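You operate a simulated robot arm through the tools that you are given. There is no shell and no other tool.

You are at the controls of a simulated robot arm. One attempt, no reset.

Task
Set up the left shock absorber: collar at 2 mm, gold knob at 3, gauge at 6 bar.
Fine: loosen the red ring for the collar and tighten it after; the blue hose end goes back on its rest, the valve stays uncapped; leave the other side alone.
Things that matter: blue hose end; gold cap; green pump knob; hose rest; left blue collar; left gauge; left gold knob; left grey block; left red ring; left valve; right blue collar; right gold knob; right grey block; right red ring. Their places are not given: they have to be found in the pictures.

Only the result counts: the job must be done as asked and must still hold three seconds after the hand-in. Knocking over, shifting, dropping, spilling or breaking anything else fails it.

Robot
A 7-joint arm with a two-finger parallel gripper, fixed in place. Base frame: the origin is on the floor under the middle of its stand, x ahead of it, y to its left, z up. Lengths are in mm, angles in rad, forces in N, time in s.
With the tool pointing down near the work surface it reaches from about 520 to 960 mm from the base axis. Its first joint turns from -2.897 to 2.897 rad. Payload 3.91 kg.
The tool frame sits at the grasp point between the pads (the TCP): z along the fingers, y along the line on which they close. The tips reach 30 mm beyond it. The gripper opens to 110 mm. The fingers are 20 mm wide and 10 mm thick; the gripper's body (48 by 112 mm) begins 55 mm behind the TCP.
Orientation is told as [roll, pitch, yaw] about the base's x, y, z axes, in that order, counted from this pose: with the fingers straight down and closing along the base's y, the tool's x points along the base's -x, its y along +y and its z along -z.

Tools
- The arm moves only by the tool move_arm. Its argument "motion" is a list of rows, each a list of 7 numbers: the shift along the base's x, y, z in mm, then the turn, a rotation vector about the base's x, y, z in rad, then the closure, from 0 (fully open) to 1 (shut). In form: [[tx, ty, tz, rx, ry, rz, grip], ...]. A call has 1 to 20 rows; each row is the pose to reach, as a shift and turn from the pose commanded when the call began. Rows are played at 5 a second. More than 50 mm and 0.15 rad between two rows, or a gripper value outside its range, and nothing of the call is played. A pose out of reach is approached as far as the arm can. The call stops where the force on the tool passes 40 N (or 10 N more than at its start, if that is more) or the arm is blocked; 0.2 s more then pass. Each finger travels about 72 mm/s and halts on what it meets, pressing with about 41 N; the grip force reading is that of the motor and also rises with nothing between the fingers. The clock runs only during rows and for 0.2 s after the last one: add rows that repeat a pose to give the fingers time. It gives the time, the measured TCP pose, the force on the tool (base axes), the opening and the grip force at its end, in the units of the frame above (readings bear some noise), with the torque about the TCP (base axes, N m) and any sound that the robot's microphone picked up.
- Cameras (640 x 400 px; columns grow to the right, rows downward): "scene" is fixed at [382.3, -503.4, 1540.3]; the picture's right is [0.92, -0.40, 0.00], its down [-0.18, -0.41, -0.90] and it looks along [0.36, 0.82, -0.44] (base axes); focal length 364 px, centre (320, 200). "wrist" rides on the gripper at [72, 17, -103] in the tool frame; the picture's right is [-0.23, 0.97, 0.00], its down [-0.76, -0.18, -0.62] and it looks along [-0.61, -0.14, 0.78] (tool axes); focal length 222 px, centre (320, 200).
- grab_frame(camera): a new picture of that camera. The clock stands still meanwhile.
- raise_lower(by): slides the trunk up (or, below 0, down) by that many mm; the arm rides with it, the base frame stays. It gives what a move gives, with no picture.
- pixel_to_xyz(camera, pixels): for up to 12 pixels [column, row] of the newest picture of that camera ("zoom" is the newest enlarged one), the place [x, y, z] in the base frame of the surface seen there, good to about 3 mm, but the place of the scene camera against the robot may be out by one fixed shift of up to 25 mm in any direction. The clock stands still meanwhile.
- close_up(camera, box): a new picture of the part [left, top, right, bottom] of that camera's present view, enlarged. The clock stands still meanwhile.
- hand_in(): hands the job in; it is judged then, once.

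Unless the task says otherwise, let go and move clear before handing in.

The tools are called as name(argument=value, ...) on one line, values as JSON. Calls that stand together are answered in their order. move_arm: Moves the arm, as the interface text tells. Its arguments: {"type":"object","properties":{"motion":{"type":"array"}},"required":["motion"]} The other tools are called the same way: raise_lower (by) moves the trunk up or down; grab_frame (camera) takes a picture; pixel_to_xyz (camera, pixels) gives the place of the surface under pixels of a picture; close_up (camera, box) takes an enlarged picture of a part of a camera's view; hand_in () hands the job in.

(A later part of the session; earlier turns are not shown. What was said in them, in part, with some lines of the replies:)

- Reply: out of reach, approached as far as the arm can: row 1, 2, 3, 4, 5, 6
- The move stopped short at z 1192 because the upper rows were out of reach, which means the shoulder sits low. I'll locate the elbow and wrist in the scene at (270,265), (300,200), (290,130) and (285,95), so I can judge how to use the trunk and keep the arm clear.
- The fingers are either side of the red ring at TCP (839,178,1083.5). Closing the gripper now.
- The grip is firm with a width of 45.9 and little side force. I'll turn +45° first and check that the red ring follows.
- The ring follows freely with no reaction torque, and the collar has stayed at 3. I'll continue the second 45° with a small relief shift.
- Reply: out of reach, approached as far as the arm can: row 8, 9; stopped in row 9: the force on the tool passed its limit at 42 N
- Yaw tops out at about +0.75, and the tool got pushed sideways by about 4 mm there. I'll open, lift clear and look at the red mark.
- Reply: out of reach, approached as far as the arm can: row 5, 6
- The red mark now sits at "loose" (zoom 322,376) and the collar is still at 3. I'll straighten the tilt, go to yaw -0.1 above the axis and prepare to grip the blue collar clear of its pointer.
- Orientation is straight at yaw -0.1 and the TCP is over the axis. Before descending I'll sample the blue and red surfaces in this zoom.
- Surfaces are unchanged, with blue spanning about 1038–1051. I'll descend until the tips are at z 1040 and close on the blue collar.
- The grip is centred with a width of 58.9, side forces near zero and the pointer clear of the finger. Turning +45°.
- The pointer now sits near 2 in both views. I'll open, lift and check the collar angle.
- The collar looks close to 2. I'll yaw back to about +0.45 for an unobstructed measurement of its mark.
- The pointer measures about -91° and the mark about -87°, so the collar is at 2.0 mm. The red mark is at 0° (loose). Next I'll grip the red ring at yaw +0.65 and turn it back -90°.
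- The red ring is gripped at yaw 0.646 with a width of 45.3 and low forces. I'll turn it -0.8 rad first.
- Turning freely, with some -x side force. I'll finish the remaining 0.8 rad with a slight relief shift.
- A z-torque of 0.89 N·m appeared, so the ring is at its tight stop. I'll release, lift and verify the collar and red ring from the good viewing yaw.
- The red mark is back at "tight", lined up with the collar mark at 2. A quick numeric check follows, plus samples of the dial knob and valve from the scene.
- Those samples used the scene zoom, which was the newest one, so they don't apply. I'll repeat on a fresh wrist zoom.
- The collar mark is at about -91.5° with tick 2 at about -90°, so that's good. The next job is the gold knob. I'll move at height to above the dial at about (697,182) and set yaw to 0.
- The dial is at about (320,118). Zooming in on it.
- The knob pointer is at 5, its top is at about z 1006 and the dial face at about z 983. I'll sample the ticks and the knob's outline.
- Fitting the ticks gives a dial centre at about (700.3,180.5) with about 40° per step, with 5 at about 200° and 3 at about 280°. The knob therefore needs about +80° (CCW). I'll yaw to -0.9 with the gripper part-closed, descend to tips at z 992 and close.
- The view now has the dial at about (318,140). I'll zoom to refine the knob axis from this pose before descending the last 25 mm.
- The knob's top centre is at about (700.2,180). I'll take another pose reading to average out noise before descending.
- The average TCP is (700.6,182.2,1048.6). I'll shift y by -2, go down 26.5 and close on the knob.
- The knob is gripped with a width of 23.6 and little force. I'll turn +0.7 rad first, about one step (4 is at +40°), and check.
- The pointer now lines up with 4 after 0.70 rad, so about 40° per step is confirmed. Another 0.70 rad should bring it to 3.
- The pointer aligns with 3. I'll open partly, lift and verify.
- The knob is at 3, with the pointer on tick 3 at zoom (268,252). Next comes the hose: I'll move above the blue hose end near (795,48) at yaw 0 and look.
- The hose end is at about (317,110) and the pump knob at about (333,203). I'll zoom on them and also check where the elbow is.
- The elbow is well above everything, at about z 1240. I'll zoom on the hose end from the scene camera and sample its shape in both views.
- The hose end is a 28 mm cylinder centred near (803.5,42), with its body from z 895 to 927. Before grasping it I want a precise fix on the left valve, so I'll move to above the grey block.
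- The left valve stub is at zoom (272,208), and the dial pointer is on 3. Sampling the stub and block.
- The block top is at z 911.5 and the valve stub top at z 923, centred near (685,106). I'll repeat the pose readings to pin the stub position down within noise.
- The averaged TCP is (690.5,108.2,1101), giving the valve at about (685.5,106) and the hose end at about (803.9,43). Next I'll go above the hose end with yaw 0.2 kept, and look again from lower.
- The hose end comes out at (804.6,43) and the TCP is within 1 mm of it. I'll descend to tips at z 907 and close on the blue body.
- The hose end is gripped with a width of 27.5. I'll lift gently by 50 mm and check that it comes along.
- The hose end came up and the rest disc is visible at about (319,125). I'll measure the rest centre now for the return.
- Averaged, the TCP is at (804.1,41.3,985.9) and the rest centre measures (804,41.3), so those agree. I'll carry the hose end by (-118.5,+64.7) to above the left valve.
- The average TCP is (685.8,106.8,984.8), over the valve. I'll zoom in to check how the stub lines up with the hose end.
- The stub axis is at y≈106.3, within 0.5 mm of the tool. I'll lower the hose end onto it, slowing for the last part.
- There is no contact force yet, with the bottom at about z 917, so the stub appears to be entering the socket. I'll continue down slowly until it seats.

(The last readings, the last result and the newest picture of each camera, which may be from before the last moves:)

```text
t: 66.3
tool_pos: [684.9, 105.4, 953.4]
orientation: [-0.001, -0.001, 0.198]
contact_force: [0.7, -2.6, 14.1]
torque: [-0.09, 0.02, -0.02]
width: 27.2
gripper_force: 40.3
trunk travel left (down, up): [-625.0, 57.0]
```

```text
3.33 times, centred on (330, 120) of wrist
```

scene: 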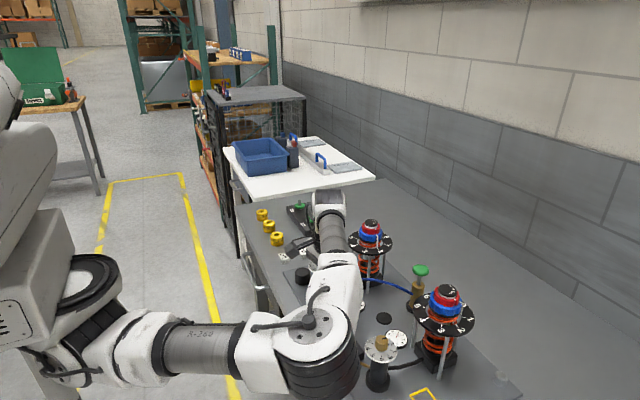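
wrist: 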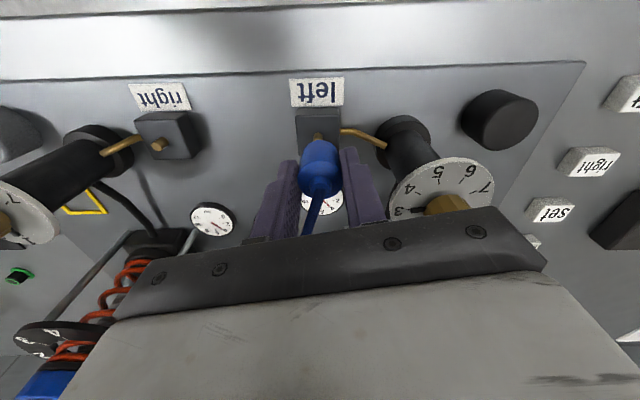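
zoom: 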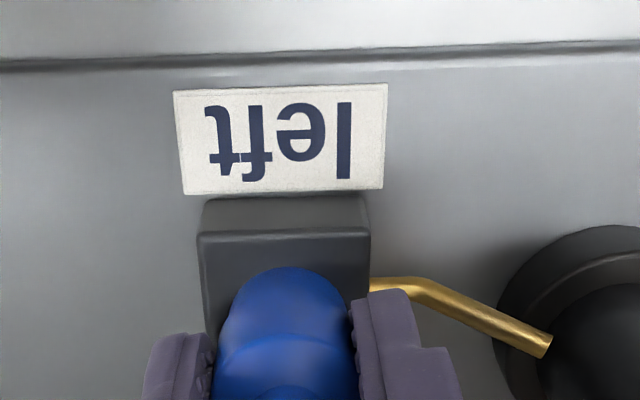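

It is seated, with 14 N upward and the bottom at about z 911 on the block top. I'll press a touch more to be sure it is fully on before releasing.

move_arm(motion=[[0, 0, -0.7, 0, 0, 0, 1], [0, 0, -1.3, 0, 0, 0, 1], [0, 0, -1.3, 0, 0, 0, 1]])

```text
t: 67.1
tool_pos: [684.7, 104.4, 952.2]
orientation: [-0.001, -0.006, 0.197]
contact_force: [10.3, -2.4, 32.2]
torque: [-0.06, -0.31, 0.01]
width: 27.4
gripper_force: 40.8
trunk travel left (down, up): [-625.0, 57.0]
```

It's firmly seated at 32 N. I'll back off the pressure, open only to about 44 mm to stay clear of the dial, and lift straight up.

move_arm(motion=[[0, 0, 1.3, 0, 0, 0, 1], [0, 0, 1.3, 0, 0, 0, 0.7], [0, 0, 1.3, 0, 0, 0, 0.6], [0, 0, 1.3, 0, 0, 0, 0.6], [0, 0, 1.3, 0, 0, 0, 0.6]])

close_up(camera="wrist", box=[260, 60, 400, 180])

```text
t: 68.3
tool_pos: [685.7, 106.2, 951.9]
orientation: [-0.003, 0.002, 0.198]
contact_force: [0.1, 0.1, 0.0]
torque: [0.05, -0.01, 0.01]
width: 44.0
gripper_force: 0.1
trunk travel left (down, up): [-625.0, 57.0]
```

```text
3.33 times, centred on (330, 120) of wrist
```

zoom: 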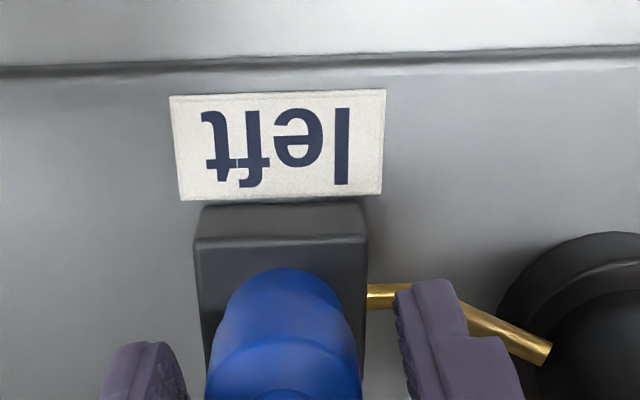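

The hose end stands on its own on the valve with the fingers clear. I'll lift straight up.

move_arm(motion=[[0, 0, 15, 0, 0, 0, 0.6], [0, 0, 40, 0, 0, 0, 0.6], [0, 0, 75, 0, 0, 0, 0.6], [0, 0, 110, 0, 0, 0, 0.6], [0, 0, 140, 0, 0, 0, 0.6], [0, 0, 140, 0, 0, 0, 0.6]])

grab_frame(camera="wrist")

grab_frame(camera="scene")

```text
t: 69.7
tool_pos: [684.9, 107.7, 1092.6]
orientation: [-0.004, 0.0, 0.199]
contact_force: [-0.7, 0.5, -0.3]
torque: [-0.01, 0.01, -0.01]
width: 44.1
gripper_force: 0.1
trunk travel left (down, up): [-625.0, 57.0]
```

```text
taken
```

wrist: 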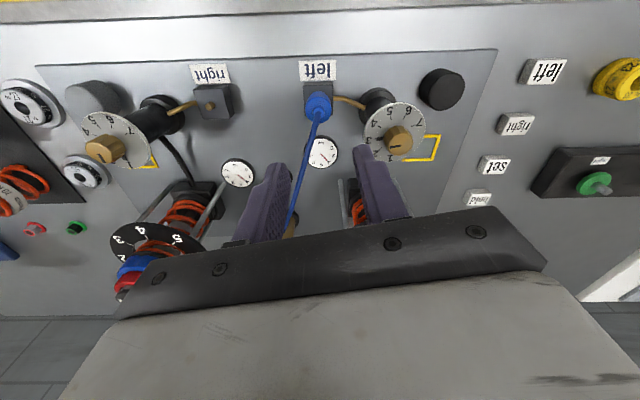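

```text
taken
```

scene: 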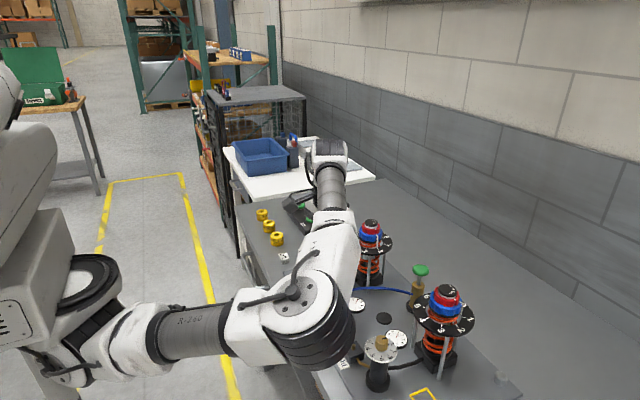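

The hose end sits on the left valve at about (318,103). I'll zoom on the left gauge to get an initial reading.

close_up(camera="wrist", box=[295, 125, 355, 180])

close_up(camera="wrist", box=[210, 145, 270, 200])

```text
7.27 times, centred on (325, 152) of wrist
```

zoom: 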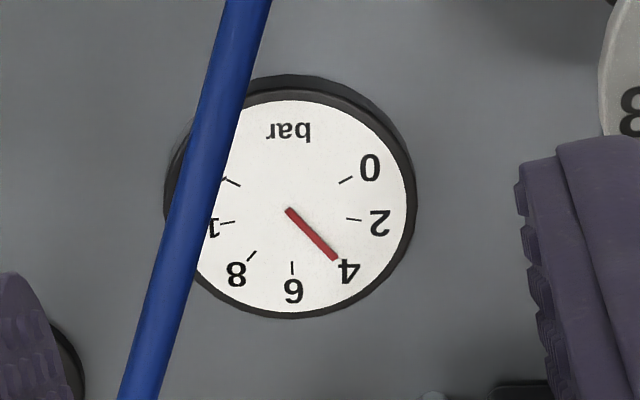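

```text
7.27 times, centred on (240, 172) of wrist
```

zoom: 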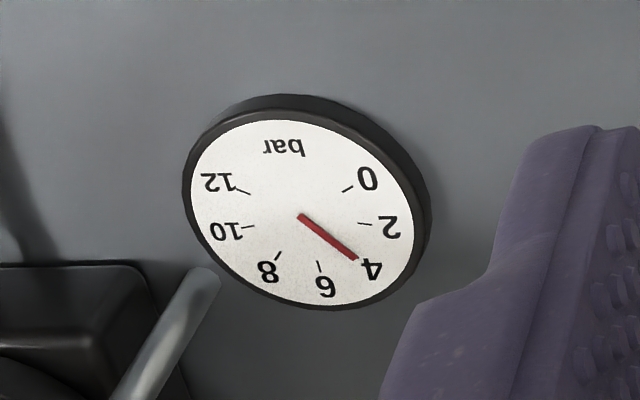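

The left gauge needle overlies tick 4, so it reads about 4 bar; 6 is two bar more. I'll now move above the pump to inspect the green knob.

move_arm(motion=[[30, -12, 10, 0, 0, -0.05, 0.6], [65, -25, 20, 0, 0, -0.1, 0.6], [100, -38, 25, 0, 0, -0.15, 0.6], [135, -50, 30, 0, 0, -0.2, 0.6], [165, -62, 30, 0, 0, -0.2, 0.6], [165, -62, 30, 0, 0, -0.2, 0.6]])

grab_frame(camera="wrist")

close_up(camera="scene", box=[290, 230, 450, 350])

```text
t: 71.1
tool_pos: [850.0, 43.9, 1121.5]
orientation: [-0.001, 0.0, -0.002]
contact_force: [-0.1, -1.0, -0.2]
torque: [0.03, 0.0, 0.01]
width: 44.4
gripper_force: 0.2
trunk travel left (down, up): [-625.0, 57.0]
```

```text
taken
```

wrist: 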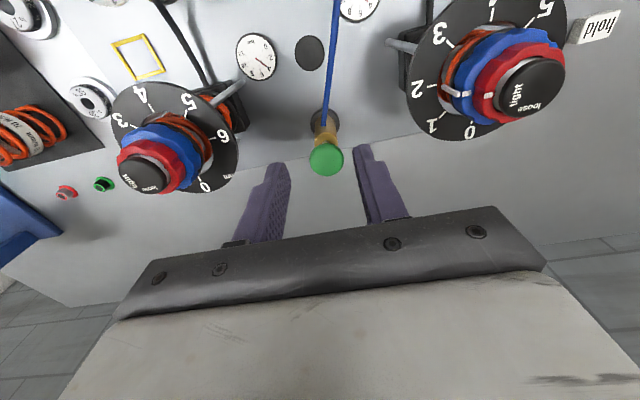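

```text
3.33 times, centred on (370, 290) of scene
```

zoom: 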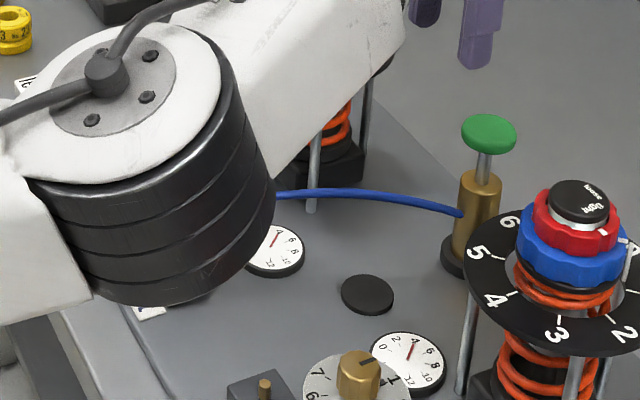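

The green knob is at wrist (326,160). I'll sample it along with the pump body and rod.

close_up(camera="wrist", box=[286, 100, 366, 190])

pixel_to_xyz(camera="zoom", pixels=[[320, 250], [320, 215], [320, 285], [270, 255], [370, 255], [320, 265], [320, 190], [320, 160], [290, 130], [340, 130]])

```text
4.44 times, centred on (326, 145) of wrist
```

zoom: 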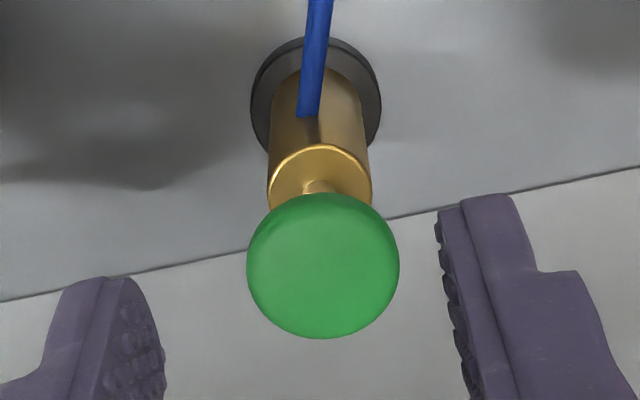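

```text
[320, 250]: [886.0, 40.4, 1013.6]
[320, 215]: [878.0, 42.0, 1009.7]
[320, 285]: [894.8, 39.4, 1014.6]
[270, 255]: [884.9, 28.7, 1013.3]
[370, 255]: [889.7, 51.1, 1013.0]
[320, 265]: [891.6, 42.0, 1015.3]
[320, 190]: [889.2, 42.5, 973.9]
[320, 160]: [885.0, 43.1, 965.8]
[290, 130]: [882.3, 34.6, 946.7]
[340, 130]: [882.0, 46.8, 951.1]
```

The green knob is centred near (891,41.8) with its top at z≈1015 and R≈18, and the pump cylinder top is at z≈974. I'll close the fingers and come down to just above the knob.

move_arm(motion=[[15, -1, -10, 0, 0, 0, 1], [30, -2, -30, 0, 0, 0, 1], [41, -2.1, -50, 0, 0, 0, 1], [41, -2.1, -68, 0, 0, 0, 1], [41, -2.1, -68, 0, 0, 0, 1]])

grab_frame(camera="wrist")

close_up(camera="scene", box=[320, 220, 460, 330])

```text
t: 72.3
tool_pos: [890.9, 42.0, 1053.1]
orientation: [-0.003, -0.001, -0.004]
contact_force: [-0.2, 0.1, -0.5]
torque: [0.02, -0.01, -0.04]
width: 0.2
gripper_force: 37.9
trunk travel left (down, up): [-625.0, 57.0]
```

```text
taken
```

wrist: 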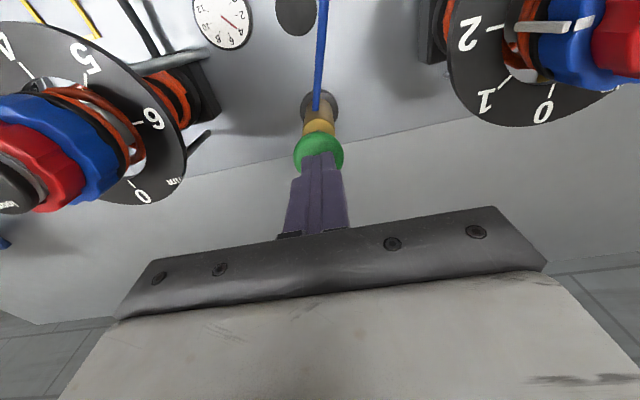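

```text
3.64 times, centred on (390, 275) of scene
```

zoom: 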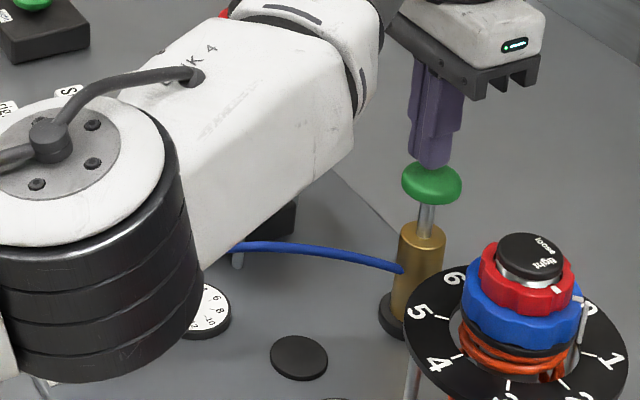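

The closed tips are centred about 8 mm above the knob. I'll press down gradually to feel the contact and the stroke resistance.

move_arm(motion=[[0, 0, -5, 0, 0, 0, 1], [0, 0, -9, 0, 0, 0, 1], [0, 0, -12, 0, 0, 0, 1], [0, 0, -15, 0, 0, 0, 1], [0, 0, -18, 0, 0, 0, 1], [0, 0, -18, 0, 0, 0, 1]])

close_up(camera="scene", box=[320, 220, 460, 330])

```text
t: 73.7
tool_pos: [891.7, 43.1, 1036.4]
orientation: [-0.002, 0.001, -0.003]
contact_force: [0.0, -1.2, 2.4]
torque: [-0.03, -0.03, -0.01]
width: 0.0
gripper_force: 37.7
trunk travel left (down, up): [-625.0, 57.0]
```

```text
3.64 times, centred on (390, 275) of scene
```

zoom: 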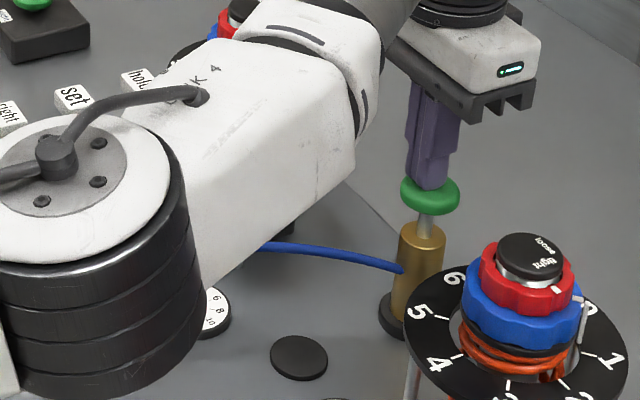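

The knob yields with only about 2.4 N. I'll continue to the bottom of the stroke.

move_arm(motion=[[0, 0, -3, 0, 0, 0, 1], [0, 0, -6, 0, 0, 0, 1], [0, 0, -9, 0, 0, 0, 1], [0, 0, -12, 0, 0, 0, 1], [0, 0, -15, 0, 0, 0, 1], [0, 0, -17, 0, 0, 0, 1], [0, 0, -17, 0, 0, 0, 1]])

close_up(camera="scene", box=[320, 220, 460, 330])

```text
t: 75.3
tool_pos: [891.0, 42.4, 1022.0]
orientation: [0.0, -0.003, 0.0]
contact_force: [7.6, 2.7, 18.3]
torque: [0.05, -0.29, 0.08]
width: 0.0
gripper_force: 37.4
trunk travel left (down, up): [-625.0, 57.0]
```

```text
3.64 times, centred on (390, 275) of scene
```

zoom: 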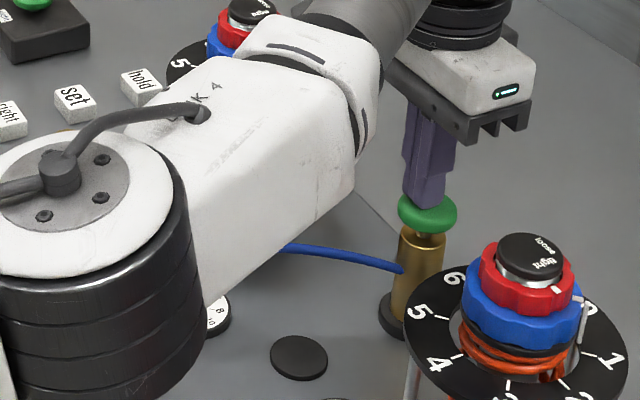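

The bottom of the stroke was reached at 18 N. I'll raise back up and see whether the knob returns, then find a view of the left gauge.

move_arm(motion=[[0, 0, 5, 0, 0, 0, 1], [0, 0, 12, 0, 0, 0, 1], [0, 0, 20, 0, 0, 0, 1], [0, 0, 28, 0, 0, 0, 1], [0, 0, 36, 0, 0, 0, 1], [0, 0, 36, 0, 0, 0, 1]])

grab_frame(camera="scene")

close_up(camera="scene", box=[320, 220, 460, 330])

grab_frame(camera="wrist")

```text
t: 76.7
tool_pos: [892.2, 41.4, 1056.1]
orientation: [-0.002, -0.001, 0.0]
contact_force: [0.0, 0.3, 0.2]
torque: [0.02, 0.01, 0.02]
width: 0.1
gripper_force: 37.9
trunk travel left (down, up): [-625.0, 57.0]
```

```text
taken
```

scene: 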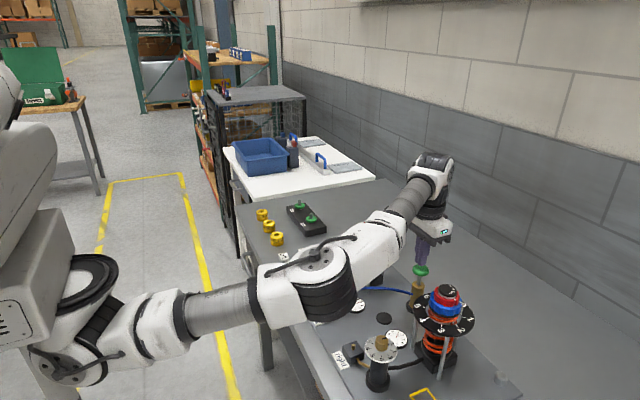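

```text
3.64 times, centred on (390, 275) of scene
```

zoom: 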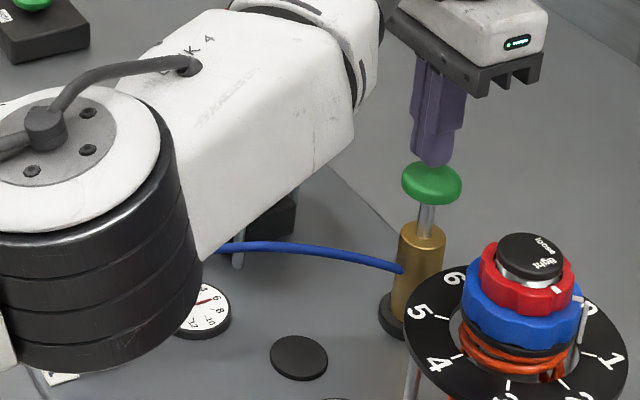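

```text
taken
```

wrist: 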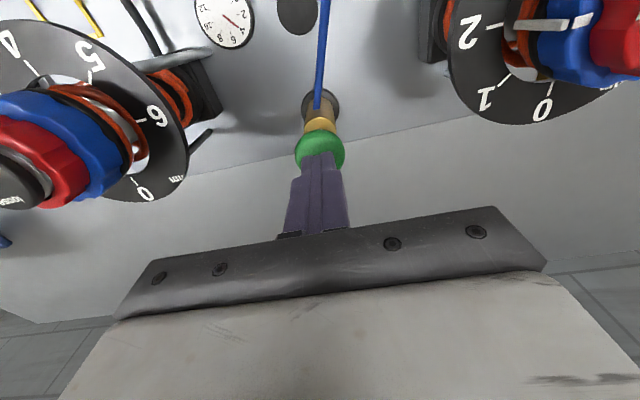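

The knob springs back up. The left gauge is partly visible in the scene near (357,305), so I'll zoom in there.

close_up(camera="scene", box=[335, 285, 385, 320])

```text
11.43 times, centred on (360, 302) of scene
```

zoom: 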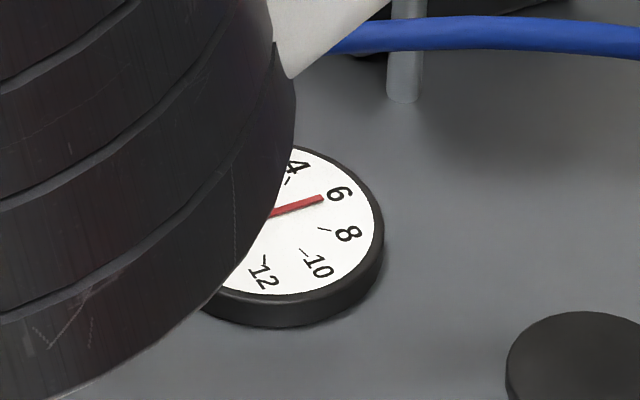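

The needle has jumped to about 6 after one stroke. I'll move the wrist camera over the left gauge for an exact reading before deciding anything else.

move_arm(motion=[[0, 0, 20, 0, 0, 0, 1], [-10, 3, 45, 0, 0, 0, 0.8], [-50, 15, 55, 0, 0, 0, 0.6], [-90, 30, 55, 0, 0, 0, 0.6], [-130, 45, 50, 0, 0, 0, 0.6], [-170, 58, 45, 0, 0, 0, 0.6], [-205, 70, 40, 0, 0, 0, 0.6], [-205, 70, 40, 0, 0, 0, 0.6]])

grab_frame(camera="wrist")

```text
t: 78.5
tool_pos: [686.7, 112.0, 1094.3]
orientation: [-0.003, 0.001, -0.002]
contact_force: [0.0, 0.3, -1.0]
torque: [0.01, -0.01, 0.02]
width: 43.8
gripper_force: 0.0
trunk travel left (down, up): [-625.0, 57.0]
```

```text
taken
```

wrist: 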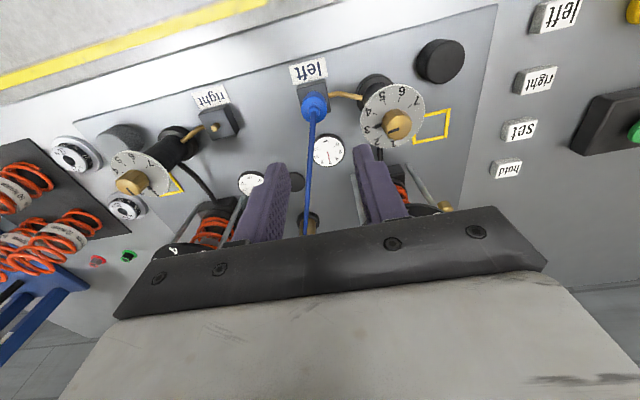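

close_up(camera="wrist", box=[304, 128, 354, 173])

```text
8.89 times, centred on (329, 150) of wrist
```

zoom: 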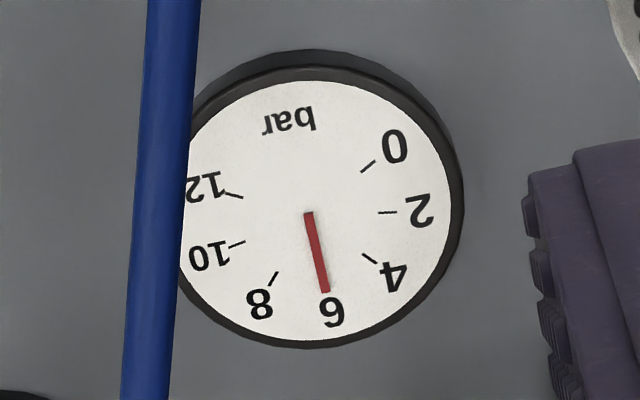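

The needle covers tick 6. Midpoints of the 4/8, 2/10 and 0/12 tick pairs give the 6-axis slope as 0.237 against the needle's 0.225, so it reads about 6.0 bar. Next I'll go back above the hose end to retrieve it.

move_arm(motion=[[-1, -5.9, 0, 0, 0, 0.1, 0.6], [-1, -5.9, 0, 0, 0, 0.2, 0.6], [-1, -5.9, -40, 0, 0, 0.2, 0.6], [-1, -5.9, -80, 0, 0, 0.2, 0.6], [-1, -5.9, -80, 0, 0, 0.2, 0.6]])

grab_frame(camera="wrist")

move_arm(motion=[[0, 0, 0, 0, 0, 0, 0.6]])

move_arm(motion=[[0, 0, 0, 0, 0, 0, 0.6]])

```text
t: 79.7
tool_pos: [685.1, 105.2, 1014.5]
orientation: [-0.002, 0.001, 0.2]
contact_force: [-0.5, 0.3, 0.1]
torque: [0.01, 0.0, 0.02]
width: 44.0
gripper_force: 0.1
trunk travel left (down, up): [-625.0, 57.0]
```

```text
taken
```

wrist: 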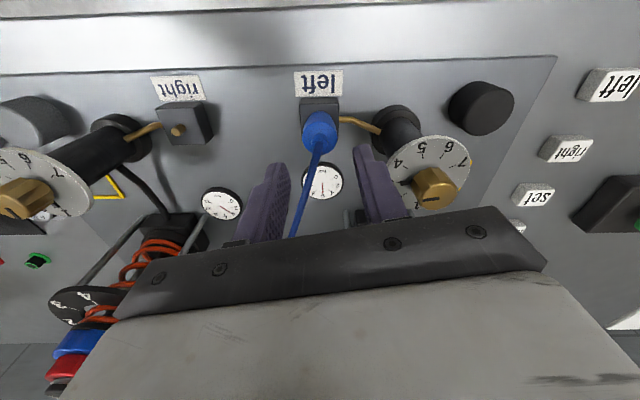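

```text
t: 80.1
tool_pos: [686.1, 106.0, 1014.1]
orientation: [-0.001, 0.0, 0.201]
contact_force: [0.2, -0.7, 0.8]
torque: [0.0, -0.01, -0.01]
width: 44.3
gripper_force: 0.2
trunk travel left (down, up): [-625.0, 57.0]
```

```text
t: 80.5
tool_pos: [686.1, 105.1, 1014.8]
orientation: [-0.002, 0.0, 0.2]
contact_force: [0.3, 0.7, 0.2]
torque: [0.03, -0.02, 0.0]
width: 44.3
gripper_force: 0.0
trunk travel left (down, up): [-625.0, 57.0]
```

I'm aligned above the hose end at (685.8,105.4,1014.5). I'll descend to the earlier grip height and close.

move_arm(motion=[[0, 0.3, -20, 0, 0, 0, 0.6], [0, 0.3, -40, 0, 0, 0, 0.6], [0, 0.3, -52, 0, 0, 0, 0.6], [0, 0.3, -61, 0, 0, 0, 0.6], [0, 0.3, -61, 0, 0, 0, 0.6], [0, 0.3, -61, 0, 0, 0, 0.75], [0, 0.3, -61, 0, 0, 0, 1], [0, 0.3, -61, 0, 0, 0, 1], [0, 0.3, -61, 0, 0, 0, 1]])

close_up(camera="wrist", box=[240, 60, 420, 220])

```text
t: 82.5
tool_pos: [686.4, 105.1, 954.1]
orientation: [-0.002, 0.0, 0.199]
contact_force: [-1.2, -0.5, -0.6]
torque: [-0.03, 0.01, 0.05]
width: 27.3
gripper_force: 41.0
trunk travel left (down, up): [-625.0, 57.0]
```

```text
2.50 times, centred on (330, 140) of wrist
```

zoom: 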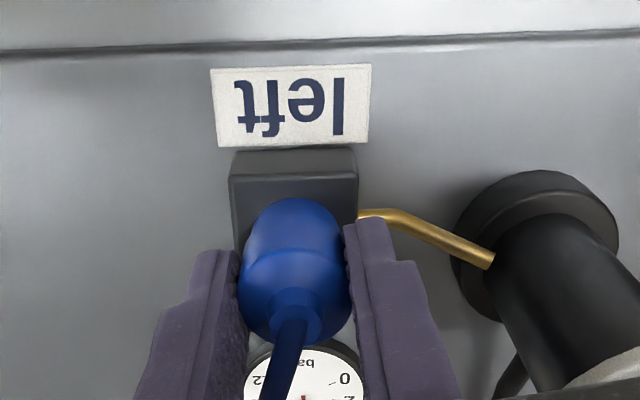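

The hose end is gripped again with a width of 27.3. I'll lift straight off the valve, slowly at first.

move_arm(motion=[[0, 0, 2, 0, 0, 0, 1], [0, 0, 5, 0, 0, 0, 1], [0, 0, 9, 0, 0, 0, 1], [0, 0, 14, 0, 0, 0, 1], [0, 0, 22, 0, 0, 0, 1], [0, 0, 33, 0, 0, 0, 1], [0, 0, 33, 0, 0, 0, 1]])

grab_frame(camera="wrist")

close_up(camera="wrist", box=[280, 130, 360, 230])

```text
t: 84.1
tool_pos: [685.4, 106.3, 987.2]
orientation: [-0.003, -0.001, 0.196]
contact_force: [0.8, -0.3, -1.1]
torque: [0.0, 0.02, -0.02]
width: 27.2
gripper_force: 40.7
trunk travel left (down, up): [-625.0, 57.0]
```

```text
taken
```

wrist: 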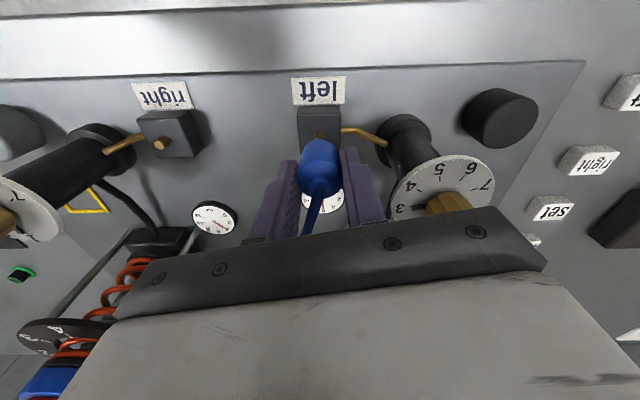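

```text
4.00 times, centred on (320, 180) of wrist
```

zoom: 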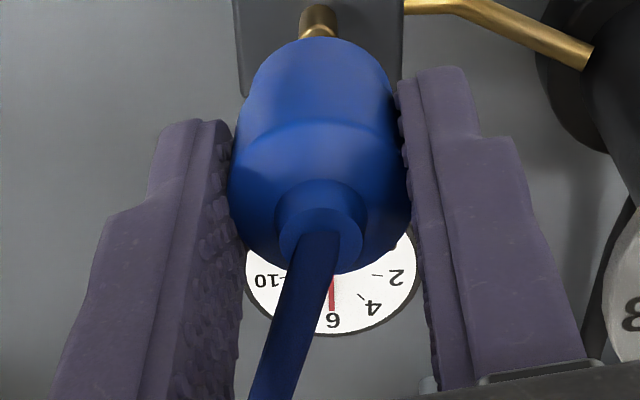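

The hose end is off the valve and the gauge still shows about 6 behind it. I'll carry it back by (+118.7,-64.5) over the rest.

move_arm(motion=[[23, -12.5, 0, 0, 0, 0, 1], [47, -25.5, 0, 0, 0, 0, 1], [71, -38.5, 0, 0, 0, 0, 1], [95, -51.5, 0, 0, 0, 0, 1], [118.7, -64.5, 0, 0, 0, 0, 1], [118.7, -64.5, 0, 0, 0, 0, 1], [118.7, -64.5, 0, 0, 0, 0, 1]])

close_up(camera="wrist", box=[280, 90, 360, 170])

move_arm(motion=[[0, 0, 0, 0, 0, 0, 1]])

move_arm(motion=[[0, 0, 0, 0, 0, 0, 1]])

move_arm(motion=[[0, 0, 0, 0, 0, 0, 1]])

```text
t: 85.7
tool_pos: [804.4, 40.9, 982.9]
orientation: [-0.002, 0.001, 0.199]
contact_force: [-0.3, 0.0, -1.0]
torque: [0.03, 0.0, 0.0]
width: 27.2
gripper_force: 40.8
trunk travel left (down, up): [-625.0, 57.0]
```

```text
5.00 times, centred on (320, 130) of wrist
```

zoom: 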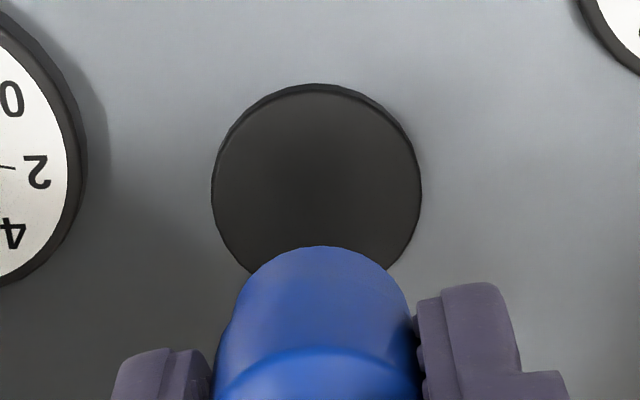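

```text
t: 86.1
tool_pos: [803.8, 40.8, 985.5]
orientation: [-0.001, 0.0, 0.199]
contact_force: [0.1, 0.3, -0.6]
torque: [-0.02, -0.03, 0.02]
width: 27.4
gripper_force: 40.8
trunk travel left (down, up): [-625.0, 57.0]
```

```text
t: 86.5
tool_pos: [805.1, 41.8, 984.0]
orientation: [-0.002, 0.001, 0.198]
contact_force: [-0.7, -0.9, -0.2]
torque: [-0.01, 0.0, 0.02]
width: 27.3
gripper_force: 40.3
trunk travel left (down, up): [-625.0, 57.0]
```

```text
t: 86.9
tool_pos: [805.2, 41.4, 984.8]
orientation: [-0.003, -0.001, 0.199]
contact_force: [0.1, 0.2, -1.7]
torque: [0.03, -0.01, -0.05]
width: 27.3
gripper_force: 41.0
trunk travel left (down, up): [-625.0, 57.0]
```

The view matches the one from the original lift (disc edges at 211 and 420). I'll lower to just above the rest, then settle gently.

move_arm(motion=[[-0.4, 0, -12, 0, 0, 0, 1], [-0.4, 0, -26, 0, 0, 0, 1], [-0.4, 0, -38, 0, 0, 0, 1], [-0.4, 0, -43, 0, 0, 0, 1], [-0.4, 0, -45, 0, 0, 0, 1], [-0.4, 0, -46, 0, 0, 0, 1]])

move_arm(motion=[[0, 0, -0.7, 0, 0, 0, 1], [0, 0, -1.4, 0, 0, 0, 1]])

```text
t: 88.3
tool_pos: [804.9, 41.5, 939.8]
orientation: [-0.002, 0.002, 0.199]
contact_force: [-0.5, 0.6, -1.1]
torque: [0.02, 0.02, 0.0]
width: 27.3
gripper_force: 40.9
trunk travel left (down, up): [-625.0, 57.0]
```

```text
t: 88.9
tool_pos: [804.1, 42.3, 940.0]
orientation: [-0.001, -0.001, 0.199]
contact_force: [0.1, -0.8, -1.3]
torque: [-0.01, -0.01, 0.0]
width: 27.2
gripper_force: 40.8
trunk travel left (down, up): [-625.0, 57.0]
```

There's no contact yet at z≈939. I'll ease down in 0.7 mm steps.

move_arm(motion=[[0, 0, -0.7, 0, 0, 0, 1], [0, 0, -1.4, 0, 0, 0, 1]])

move_arm(motion=[[0, 0, -0.7, 0, 0, 0, 1], [0, 0, -1.2, 0, 0, 0, 1]])

```text
t: 89.5
tool_pos: [804.1, 42.7, 938.5]
orientation: [-0.003, 0.0, 0.199]
contact_force: [0.8, -1.3, -1.4]
torque: [-0.02, 0.03, 0.01]
width: 27.3
gripper_force: 41.2
trunk travel left (down, up): [-625.0, 57.0]
```

```text
t: 90.1
tool_pos: [804.7, 42.0, 936.7]
orientation: [-0.003, 0.001, 0.199]
contact_force: [0.0, 0.1, -1.0]
torque: [0.0, -0.01, 0.01]
width: 27.4
gripper_force: 41.7
trunk travel left (down, up): [-625.0, 57.0]
```

move_arm(motion=[[0, 0, -0.6, 0, 0, 0, 1], [0, 0, -1.2, 0, 0, 0, 1]])

close_up(camera="wrist", box=[280, 90, 360, 170])

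```text
t: 90.7
tool_pos: [803.7, 41.6, 935.5]
orientation: [-0.001, 0.0, 0.199]
contact_force: [1.1, 0.5, -0.7]
torque: [0.01, 0.01, 0.0]
width: 27.3
gripper_force: 40.8
trunk travel left (down, up): [-625.0, 57.0]
```

```text
5.00 times, centred on (320, 130) of wrist
```

zoom: 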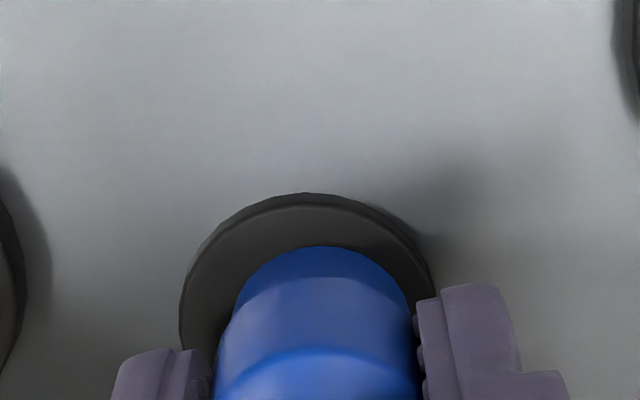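

There's still no contact at 935.5, though it is visually near the disc. I'll continue in small steps.

move_arm(motion=[[0, 0, -0.6, 0, 0, 0, 1], [0, 0, -1.2, 0, 0, 0, 1]])

move_arm(motion=[[0, 0, -0.5, 0, 0, 0, 1], [0, 0, -1.0, 0, 0, 0, 1]])

```text
t: 91.3
tool_pos: [804.3, 41.7, 936.0]
orientation: [-0.002, 0.0, 0.198]
contact_force: [-0.2, -0.1, 1.3]
torque: [0.0, -0.01, -0.01]
width: 27.5
gripper_force: 41.3
trunk travel left (down, up): [-625.0, 57.0]
```

```text
t: 91.9
tool_pos: [803.7, 41.7, 935.1]
orientation: [-0.003, -0.001, 0.2]
contact_force: [0.2, -0.8, 11.0]
torque: [-0.03, 0.13, 0.0]
width: 27.4
gripper_force: 40.7
trunk travel left (down, up): [-625.0, 57.0]
```

Contact is at 11 N, so the hose end is seated on its rest. I'll relieve the pressure and open.

move_arm(motion=[[0, 0, 0.6, 0, 0, 0, 1], [0, 0, 0.6, 0, 0, 0, 0.7], [0, 0, 0.6, 0, 0, 0, 0.55], [0, 0, 0.6, 0, 0, 0, 0.5], [0, 0, 0.6, 0, 0, 0, 0.5]])

grab_frame(camera="wrist")

```text
t: 93.1
tool_pos: [804.1, 41.2, 934.7]
orientation: [-0.001, 0.0, 0.198]
contact_force: [-0.7, 1.0, 0.2]
torque: [0.02, 0.0, 0.01]
width: 55.0
gripper_force: 0.1
trunk travel left (down, up): [-625.0, 57.0]
```

```text
taken
```

wrist: 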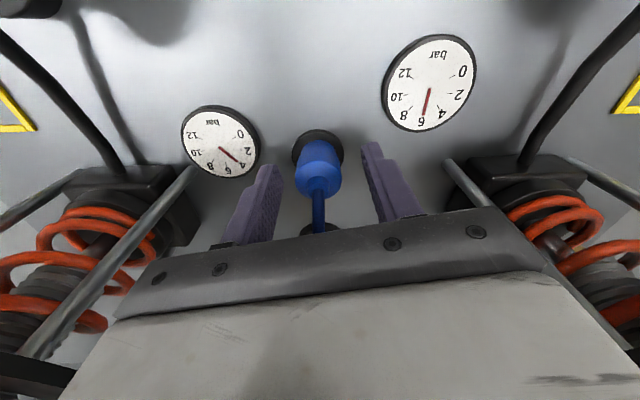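

The hose end is back on its rest and released, and the left gauge at (428,85) reads about 6. I'll zoom on that gauge now, then lift clear.

close_up(camera="wrist", box=[375, 30, 485, 140])

move_arm(motion=[[0, 0, 15, 0, 0, 0, 0.5], [0, 0, 45, 0, 0, 0, 0.5], [0, 0, 80, 0, 0, 0, 0.5], [0, 0, 115, 0, 0, 0, 0.5], [0, 0, 150, 0, 0, 0, 0.5], [0, 0, 180, 0, 0, 0, 0.5], [0, 0, 180, 0, 0, 0, 0.5]])

grab_frame(camera="wrist")

grab_frame(camera="scene")

```text
3.64 times, centred on (430, 85) of wrist
```

zoom: 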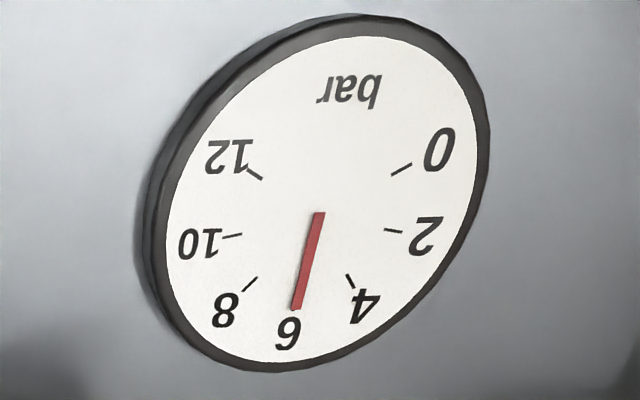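

```text
t: 94.7
tool_pos: [805.0, 41.9, 1114.0]
orientation: [-0.001, 0.0, 0.2]
contact_force: [-0.2, 0.0, -0.1]
torque: [-0.01, 0.01, 0.0]
width: 55.2
gripper_force: 0.1
trunk travel left (down, up): [-625.0, 57.0]
```

```text
taken
```

wrist: 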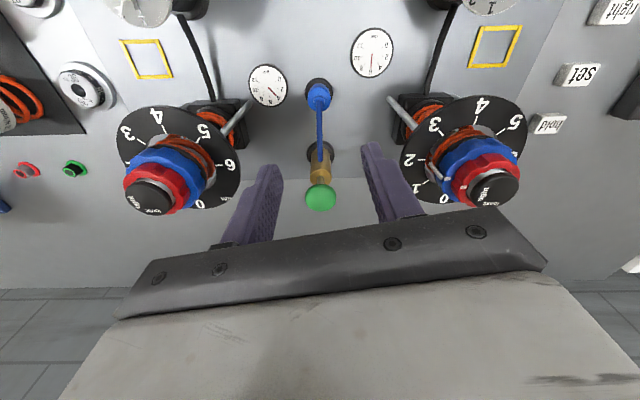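

```text
taken
```

scene: 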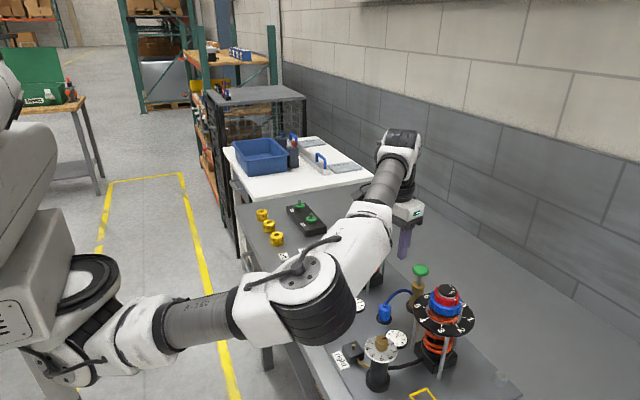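

The gauge's 6-axis slope is -0.251 and the needle's -0.240, so it still reads about 6.0 bar after disconnecting. I'll do a final check of the hose end and left shock, and then back away with the dial in view.

close_up(camera="wrist", box=[395, 90, 535, 215])

close_up(camera="wrist", box=[280, 60, 360, 220])

close_up(camera="scene", box=[350, 250, 450, 340])

```text
3.20 times, centred on (465, 152) of wrist
```

zoom: 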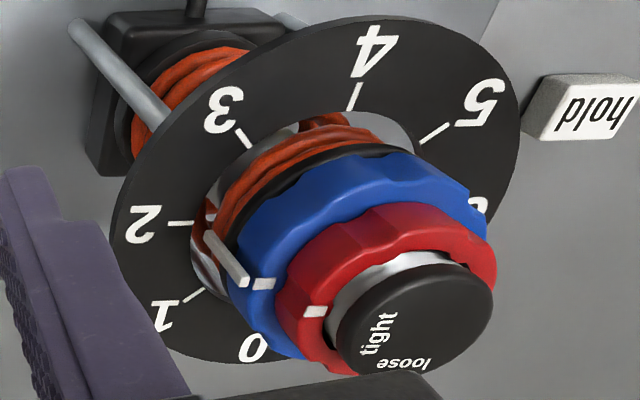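

```text
2.50 times, centred on (320, 140) of wrist
```

zoom: 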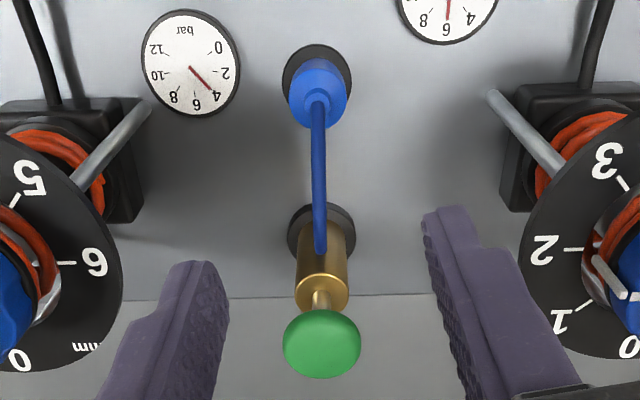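

```text
4.44 times, centred on (400, 295) of scene
```

zoom: 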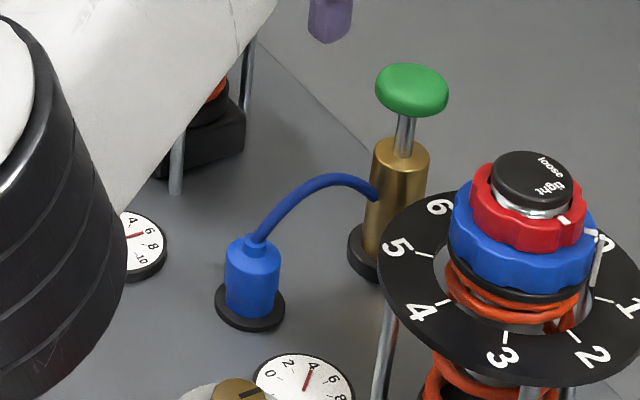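

Hose end, pump, collar and red ring all look right. I'll retreat to above the dial, which gives a last look at the knob and frees the scene camera's view of the left shock.

move_arm(motion=[[-10, 10, 20, 0, 0, -0.03, 0.5], [-30, 40, 40, 0, 0, -0.06, 0.5], [-55, 70, 55, 0, 0, -0.1, 0.5], [-80, 100, 60, 0, 0, -0.14, 0.5], [-105, 128, 60, 0, 0, -0.18, 0.5], [-125, 138, 60, 0, 0, -0.2, 0.5], [-125, 138, 60, 0, 0, -0.2, 0.5]])

grab_frame(camera="wrist")

close_up(camera="scene", box=[340, 210, 400, 260])

```text
t: 96.3
tool_pos: [679.9, 180.5, 1174.4]
orientation: [-0.002, 0.0, -0.001]
contact_force: [0.0, -0.2, -0.1]
torque: [-0.02, 0.03, 0.0]
width: 55.1
gripper_force: 0.0
trunk travel left (down, up): [-625.0, 57.0]
```

```text
taken
```

wrist: 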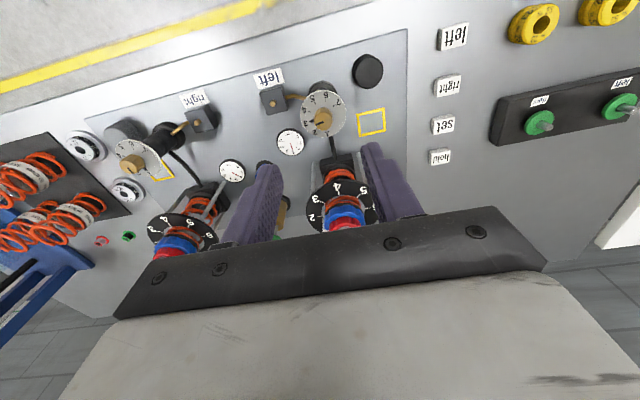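

```text
8.00 times, centred on (370, 235) of scene
```

zoom: 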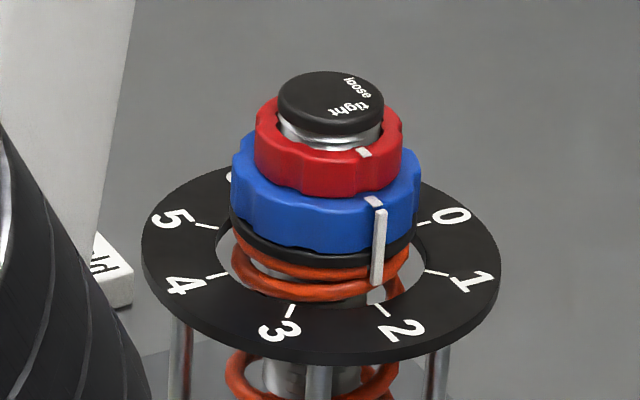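

The collar pointer comes down right over tick 2 and the red mark is at "tight". I'll make one finer check of the pointer against tick 2 and of the dial and gauge before handing in.

close_up(camera="scene", box=[355, 222, 391, 254])

close_up(camera="wrist", box=[270, 75, 360, 165])

```text
12.50 times, centred on (373, 238) of scene
```

zoom: 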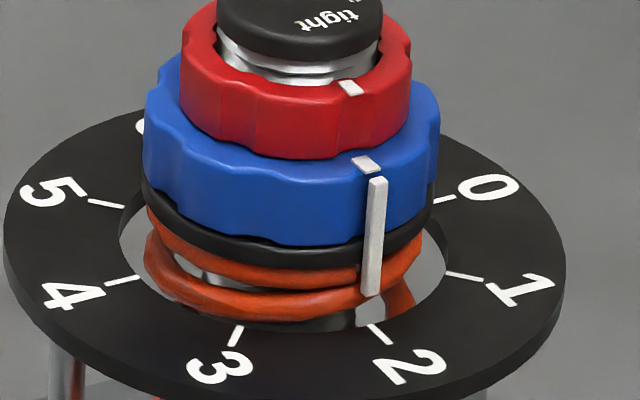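

```text
4.44 times, centred on (315, 120) of wrist
```

zoom: 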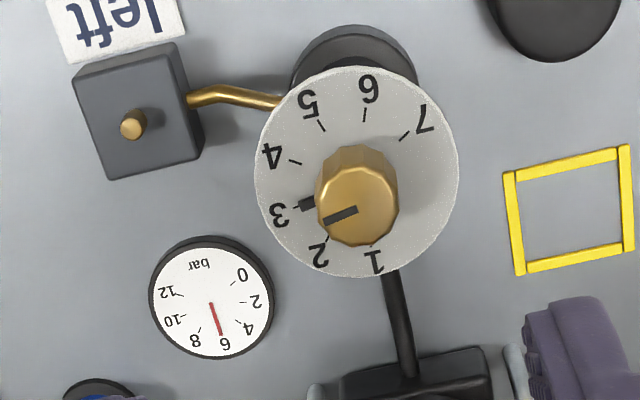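

The dial reads 3 and the gauge 6. For a rigorous collar check I'll put the wrist camera in the plane x≈840 on the -y side. From there tick 2, the pointer and the marks should fall on one line.

move_arm(motion=[[30, -20, 0, 0, 0, 0.08, 0.7], [65, -45, -5, 0, 0, 0.16, 1], [100, -70, -15, 0, 0, 0.25, 1], [135, -90, -25, 0, 0, 0.35, 1], [170, -100, -35, 0, 0, 0.45, 1], [200, -100.5, -50, 0, 0, 0.55, 1], [227.7, -100.5, -64, 0, 0, 0.65, 1], [227.7, -100.5, -64, 0, 0, 0.65, 1]])

grab_frame(camera="wrist")

```text
t: 98.1
tool_pos: [864.5, 69.6, 1122.8]
orientation: [-0.002, -0.001, 0.515]
contact_force: [-0.5, 0.2, 0.1]
torque: [0.02, 0.0, 0.0]
width: 0.0
gripper_force: 37.5
out of reach, approached as far as the arm can: row 6, 7, 8
trunk travel left (down, up): [-625.0, 57.0]
```

```text
taken
```

wrist: 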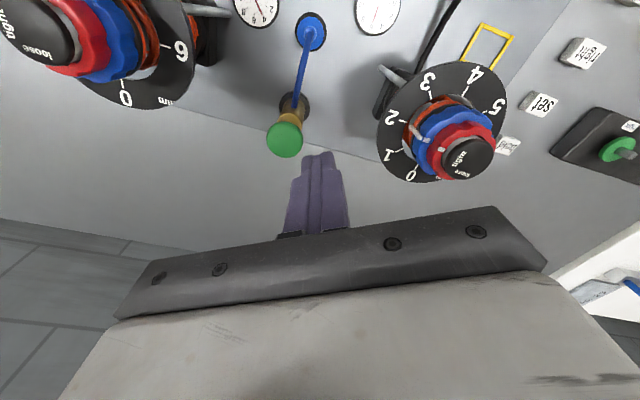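

The arm stopped at (864.5,69.6) with yaw 0.515. The left shock is clearly visible at about (445,130), so I'll zoom in here.

close_up(camera="wrist", box=[370, 55, 515, 190])

pixel_to_xyz(camera="zoom", pixels=[[62, 197], [73, 289], [177, 87], [298, 62], [370, 130], [125, 299], [205, 231], [140, 215], [215, 255], [330, 235]])

```text
2.96 times, centred on (442, 122) of wrist
```

zoom: 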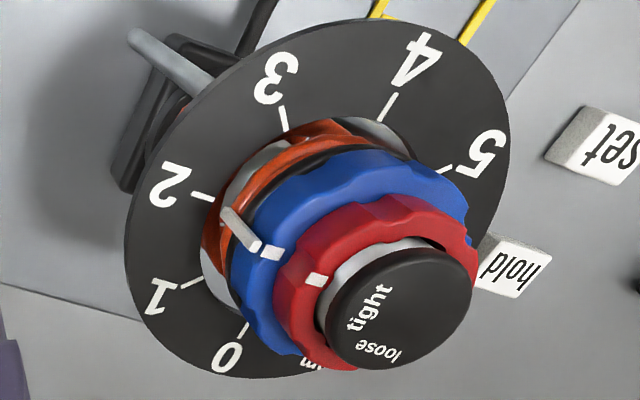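

```text
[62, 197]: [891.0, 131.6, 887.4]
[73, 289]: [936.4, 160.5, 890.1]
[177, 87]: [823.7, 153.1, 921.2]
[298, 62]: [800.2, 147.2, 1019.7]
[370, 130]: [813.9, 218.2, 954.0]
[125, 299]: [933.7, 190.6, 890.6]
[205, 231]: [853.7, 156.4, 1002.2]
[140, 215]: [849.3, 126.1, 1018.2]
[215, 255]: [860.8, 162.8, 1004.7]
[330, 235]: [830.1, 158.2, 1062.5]
```

The camera model reproduces all the ticks within about 2 zoom px. I'll take a higher zoom on the collar mark and pointer so I can pin their azimuth exactly.

close_up(camera="wrist", box=[394, 108, 446, 152])

pixel_to_xyz(camera="zoom", pixels=[[112, 106], [290, 245], [270, 210], [230, 160], [440, 320], [80, 345], [560, 330], [330, 258]])

move_arm(motion=[[0, 0, 0, 0, 0, 0, 1]])

move_arm(motion=[[0, 0, 0, 0, 0, 0, 1]])

```text
9.09 times, centred on (420, 130) of wrist
```

zoom: 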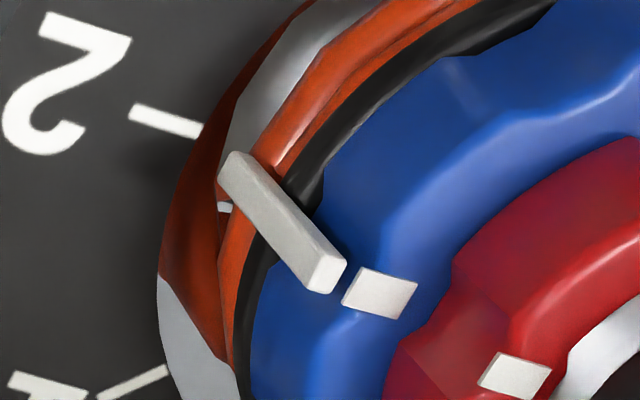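

```text
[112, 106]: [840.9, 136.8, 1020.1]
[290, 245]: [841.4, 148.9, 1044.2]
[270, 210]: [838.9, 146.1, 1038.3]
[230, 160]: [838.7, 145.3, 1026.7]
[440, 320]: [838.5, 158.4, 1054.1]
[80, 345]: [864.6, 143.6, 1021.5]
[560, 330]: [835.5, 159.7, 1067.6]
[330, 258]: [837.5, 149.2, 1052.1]
```

```text
t: 98.5
tool_pos: [864.6, 68.1, 1122.9]
orientation: [-0.002, -0.001, 0.515]
contact_force: [0.2, 0.3, -0.3]
torque: [0.02, 0.04, 0.03]
width: 0.0
gripper_force: 38.1
trunk travel left (down, up): [-625.0, 57.0]
```

```text
t: 98.9
tool_pos: [863.5, 69.6, 1121.0]
orientation: [-0.001, 0.0, 0.517]
contact_force: [-0.2, 0.6, 0.1]
torque: [-0.02, 0.02, -0.02]
width: 0.0
gripper_force: 37.9
trunk travel left (down, up): [-625.0, 57.0]
```

All estimates put the collar within about ±2° of tick 2 (1.96–2.03 mm), and the red mark is at "tight". I'll retreat to a clear position and take one last look.

move_arm(motion=[[-15, 5, 15, 0, 0, -0.05, 0.8], [-45, 15, 30, 0, 0, -0.15, 0.5], [-85, 28, 45, 0, 0, -0.28, 0.3], [-125, 40, 55, 0, 0, -0.4, 0.3], [-165, 52, 60, 0, 0, -0.5, 0.3], [-200, 60, 60, 0, 0, -0.515, 0.3], [-200, 60, 60, 0, 0, -0.515, 0.3]])

grab_frame(camera="wrist")

grab_frame(camera="scene")

close_up(camera="wrist", box=[250, 60, 390, 200])

```text
t: 100.5
tool_pos: [665.0, 130.4, 1185.0]
orientation: [-0.003, 0.0, -0.002]
contact_force: [-0.9, 0.0, -0.9]
torque: [-0.02, -0.02, -0.03]
width: 76.9
gripper_force: 0.0
trunk travel left (down, up): [-625.0, 57.0]
```

```text
taken
```

wrist: 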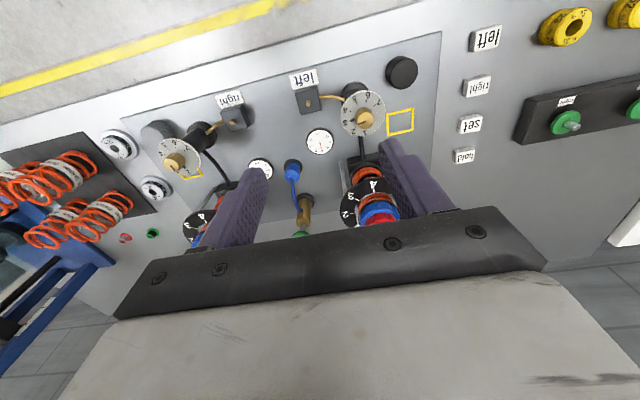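

```text
taken
```

scene: 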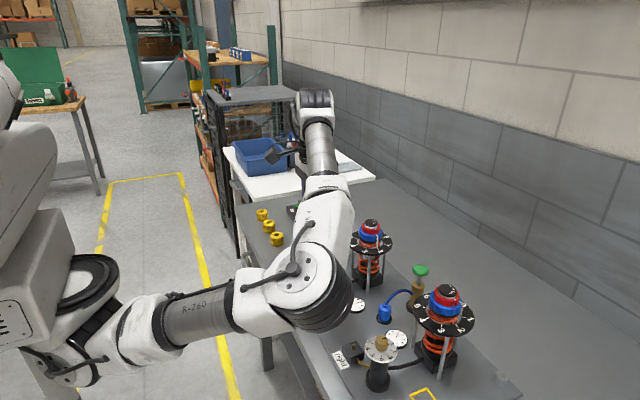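

```text
2.86 times, centred on (320, 130) of wrist
```

zoom: 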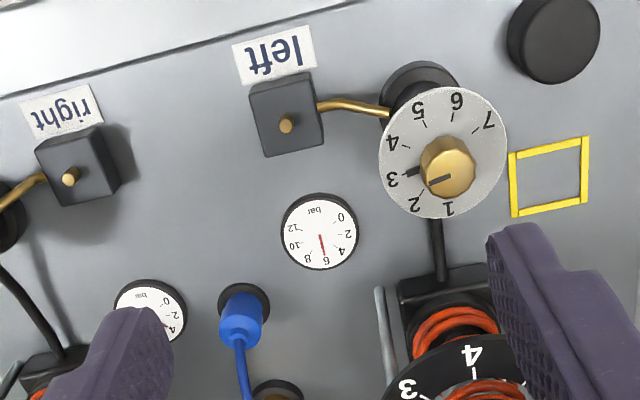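

The final view shows the knob at 3, the gauge at 6 bar, the valve uncapped, the hose end on its rest and the arm clear. The collar is at 2 with the red ring tight, and the right side is untouched. Handing in.

hand_in()

```text
The job is handed in.
```

The left shock absorber is set as you asked, and the job is handed in. The hand-in only confirmed receipt, so I don't have the verdict.

- **Collar:** it is at 2 mm. My last camera readings put it between about 1.96 and 2.03 mm. I loosened the red ring first and tightened it again until it hit its stop.
- **Gold knob:** the pointer is on 3.
- **Gauge:** it reads about 6 bar after one pump stroke, and it held there after I took the hose off.
- **Hose and valve:** the blue hose end is back on its rest and the left valve is uncapped.
- **Other side:** I left the right shock absorber alone.

The arm is clear of the bench. The last pictures showed nothing knocked over or moved.
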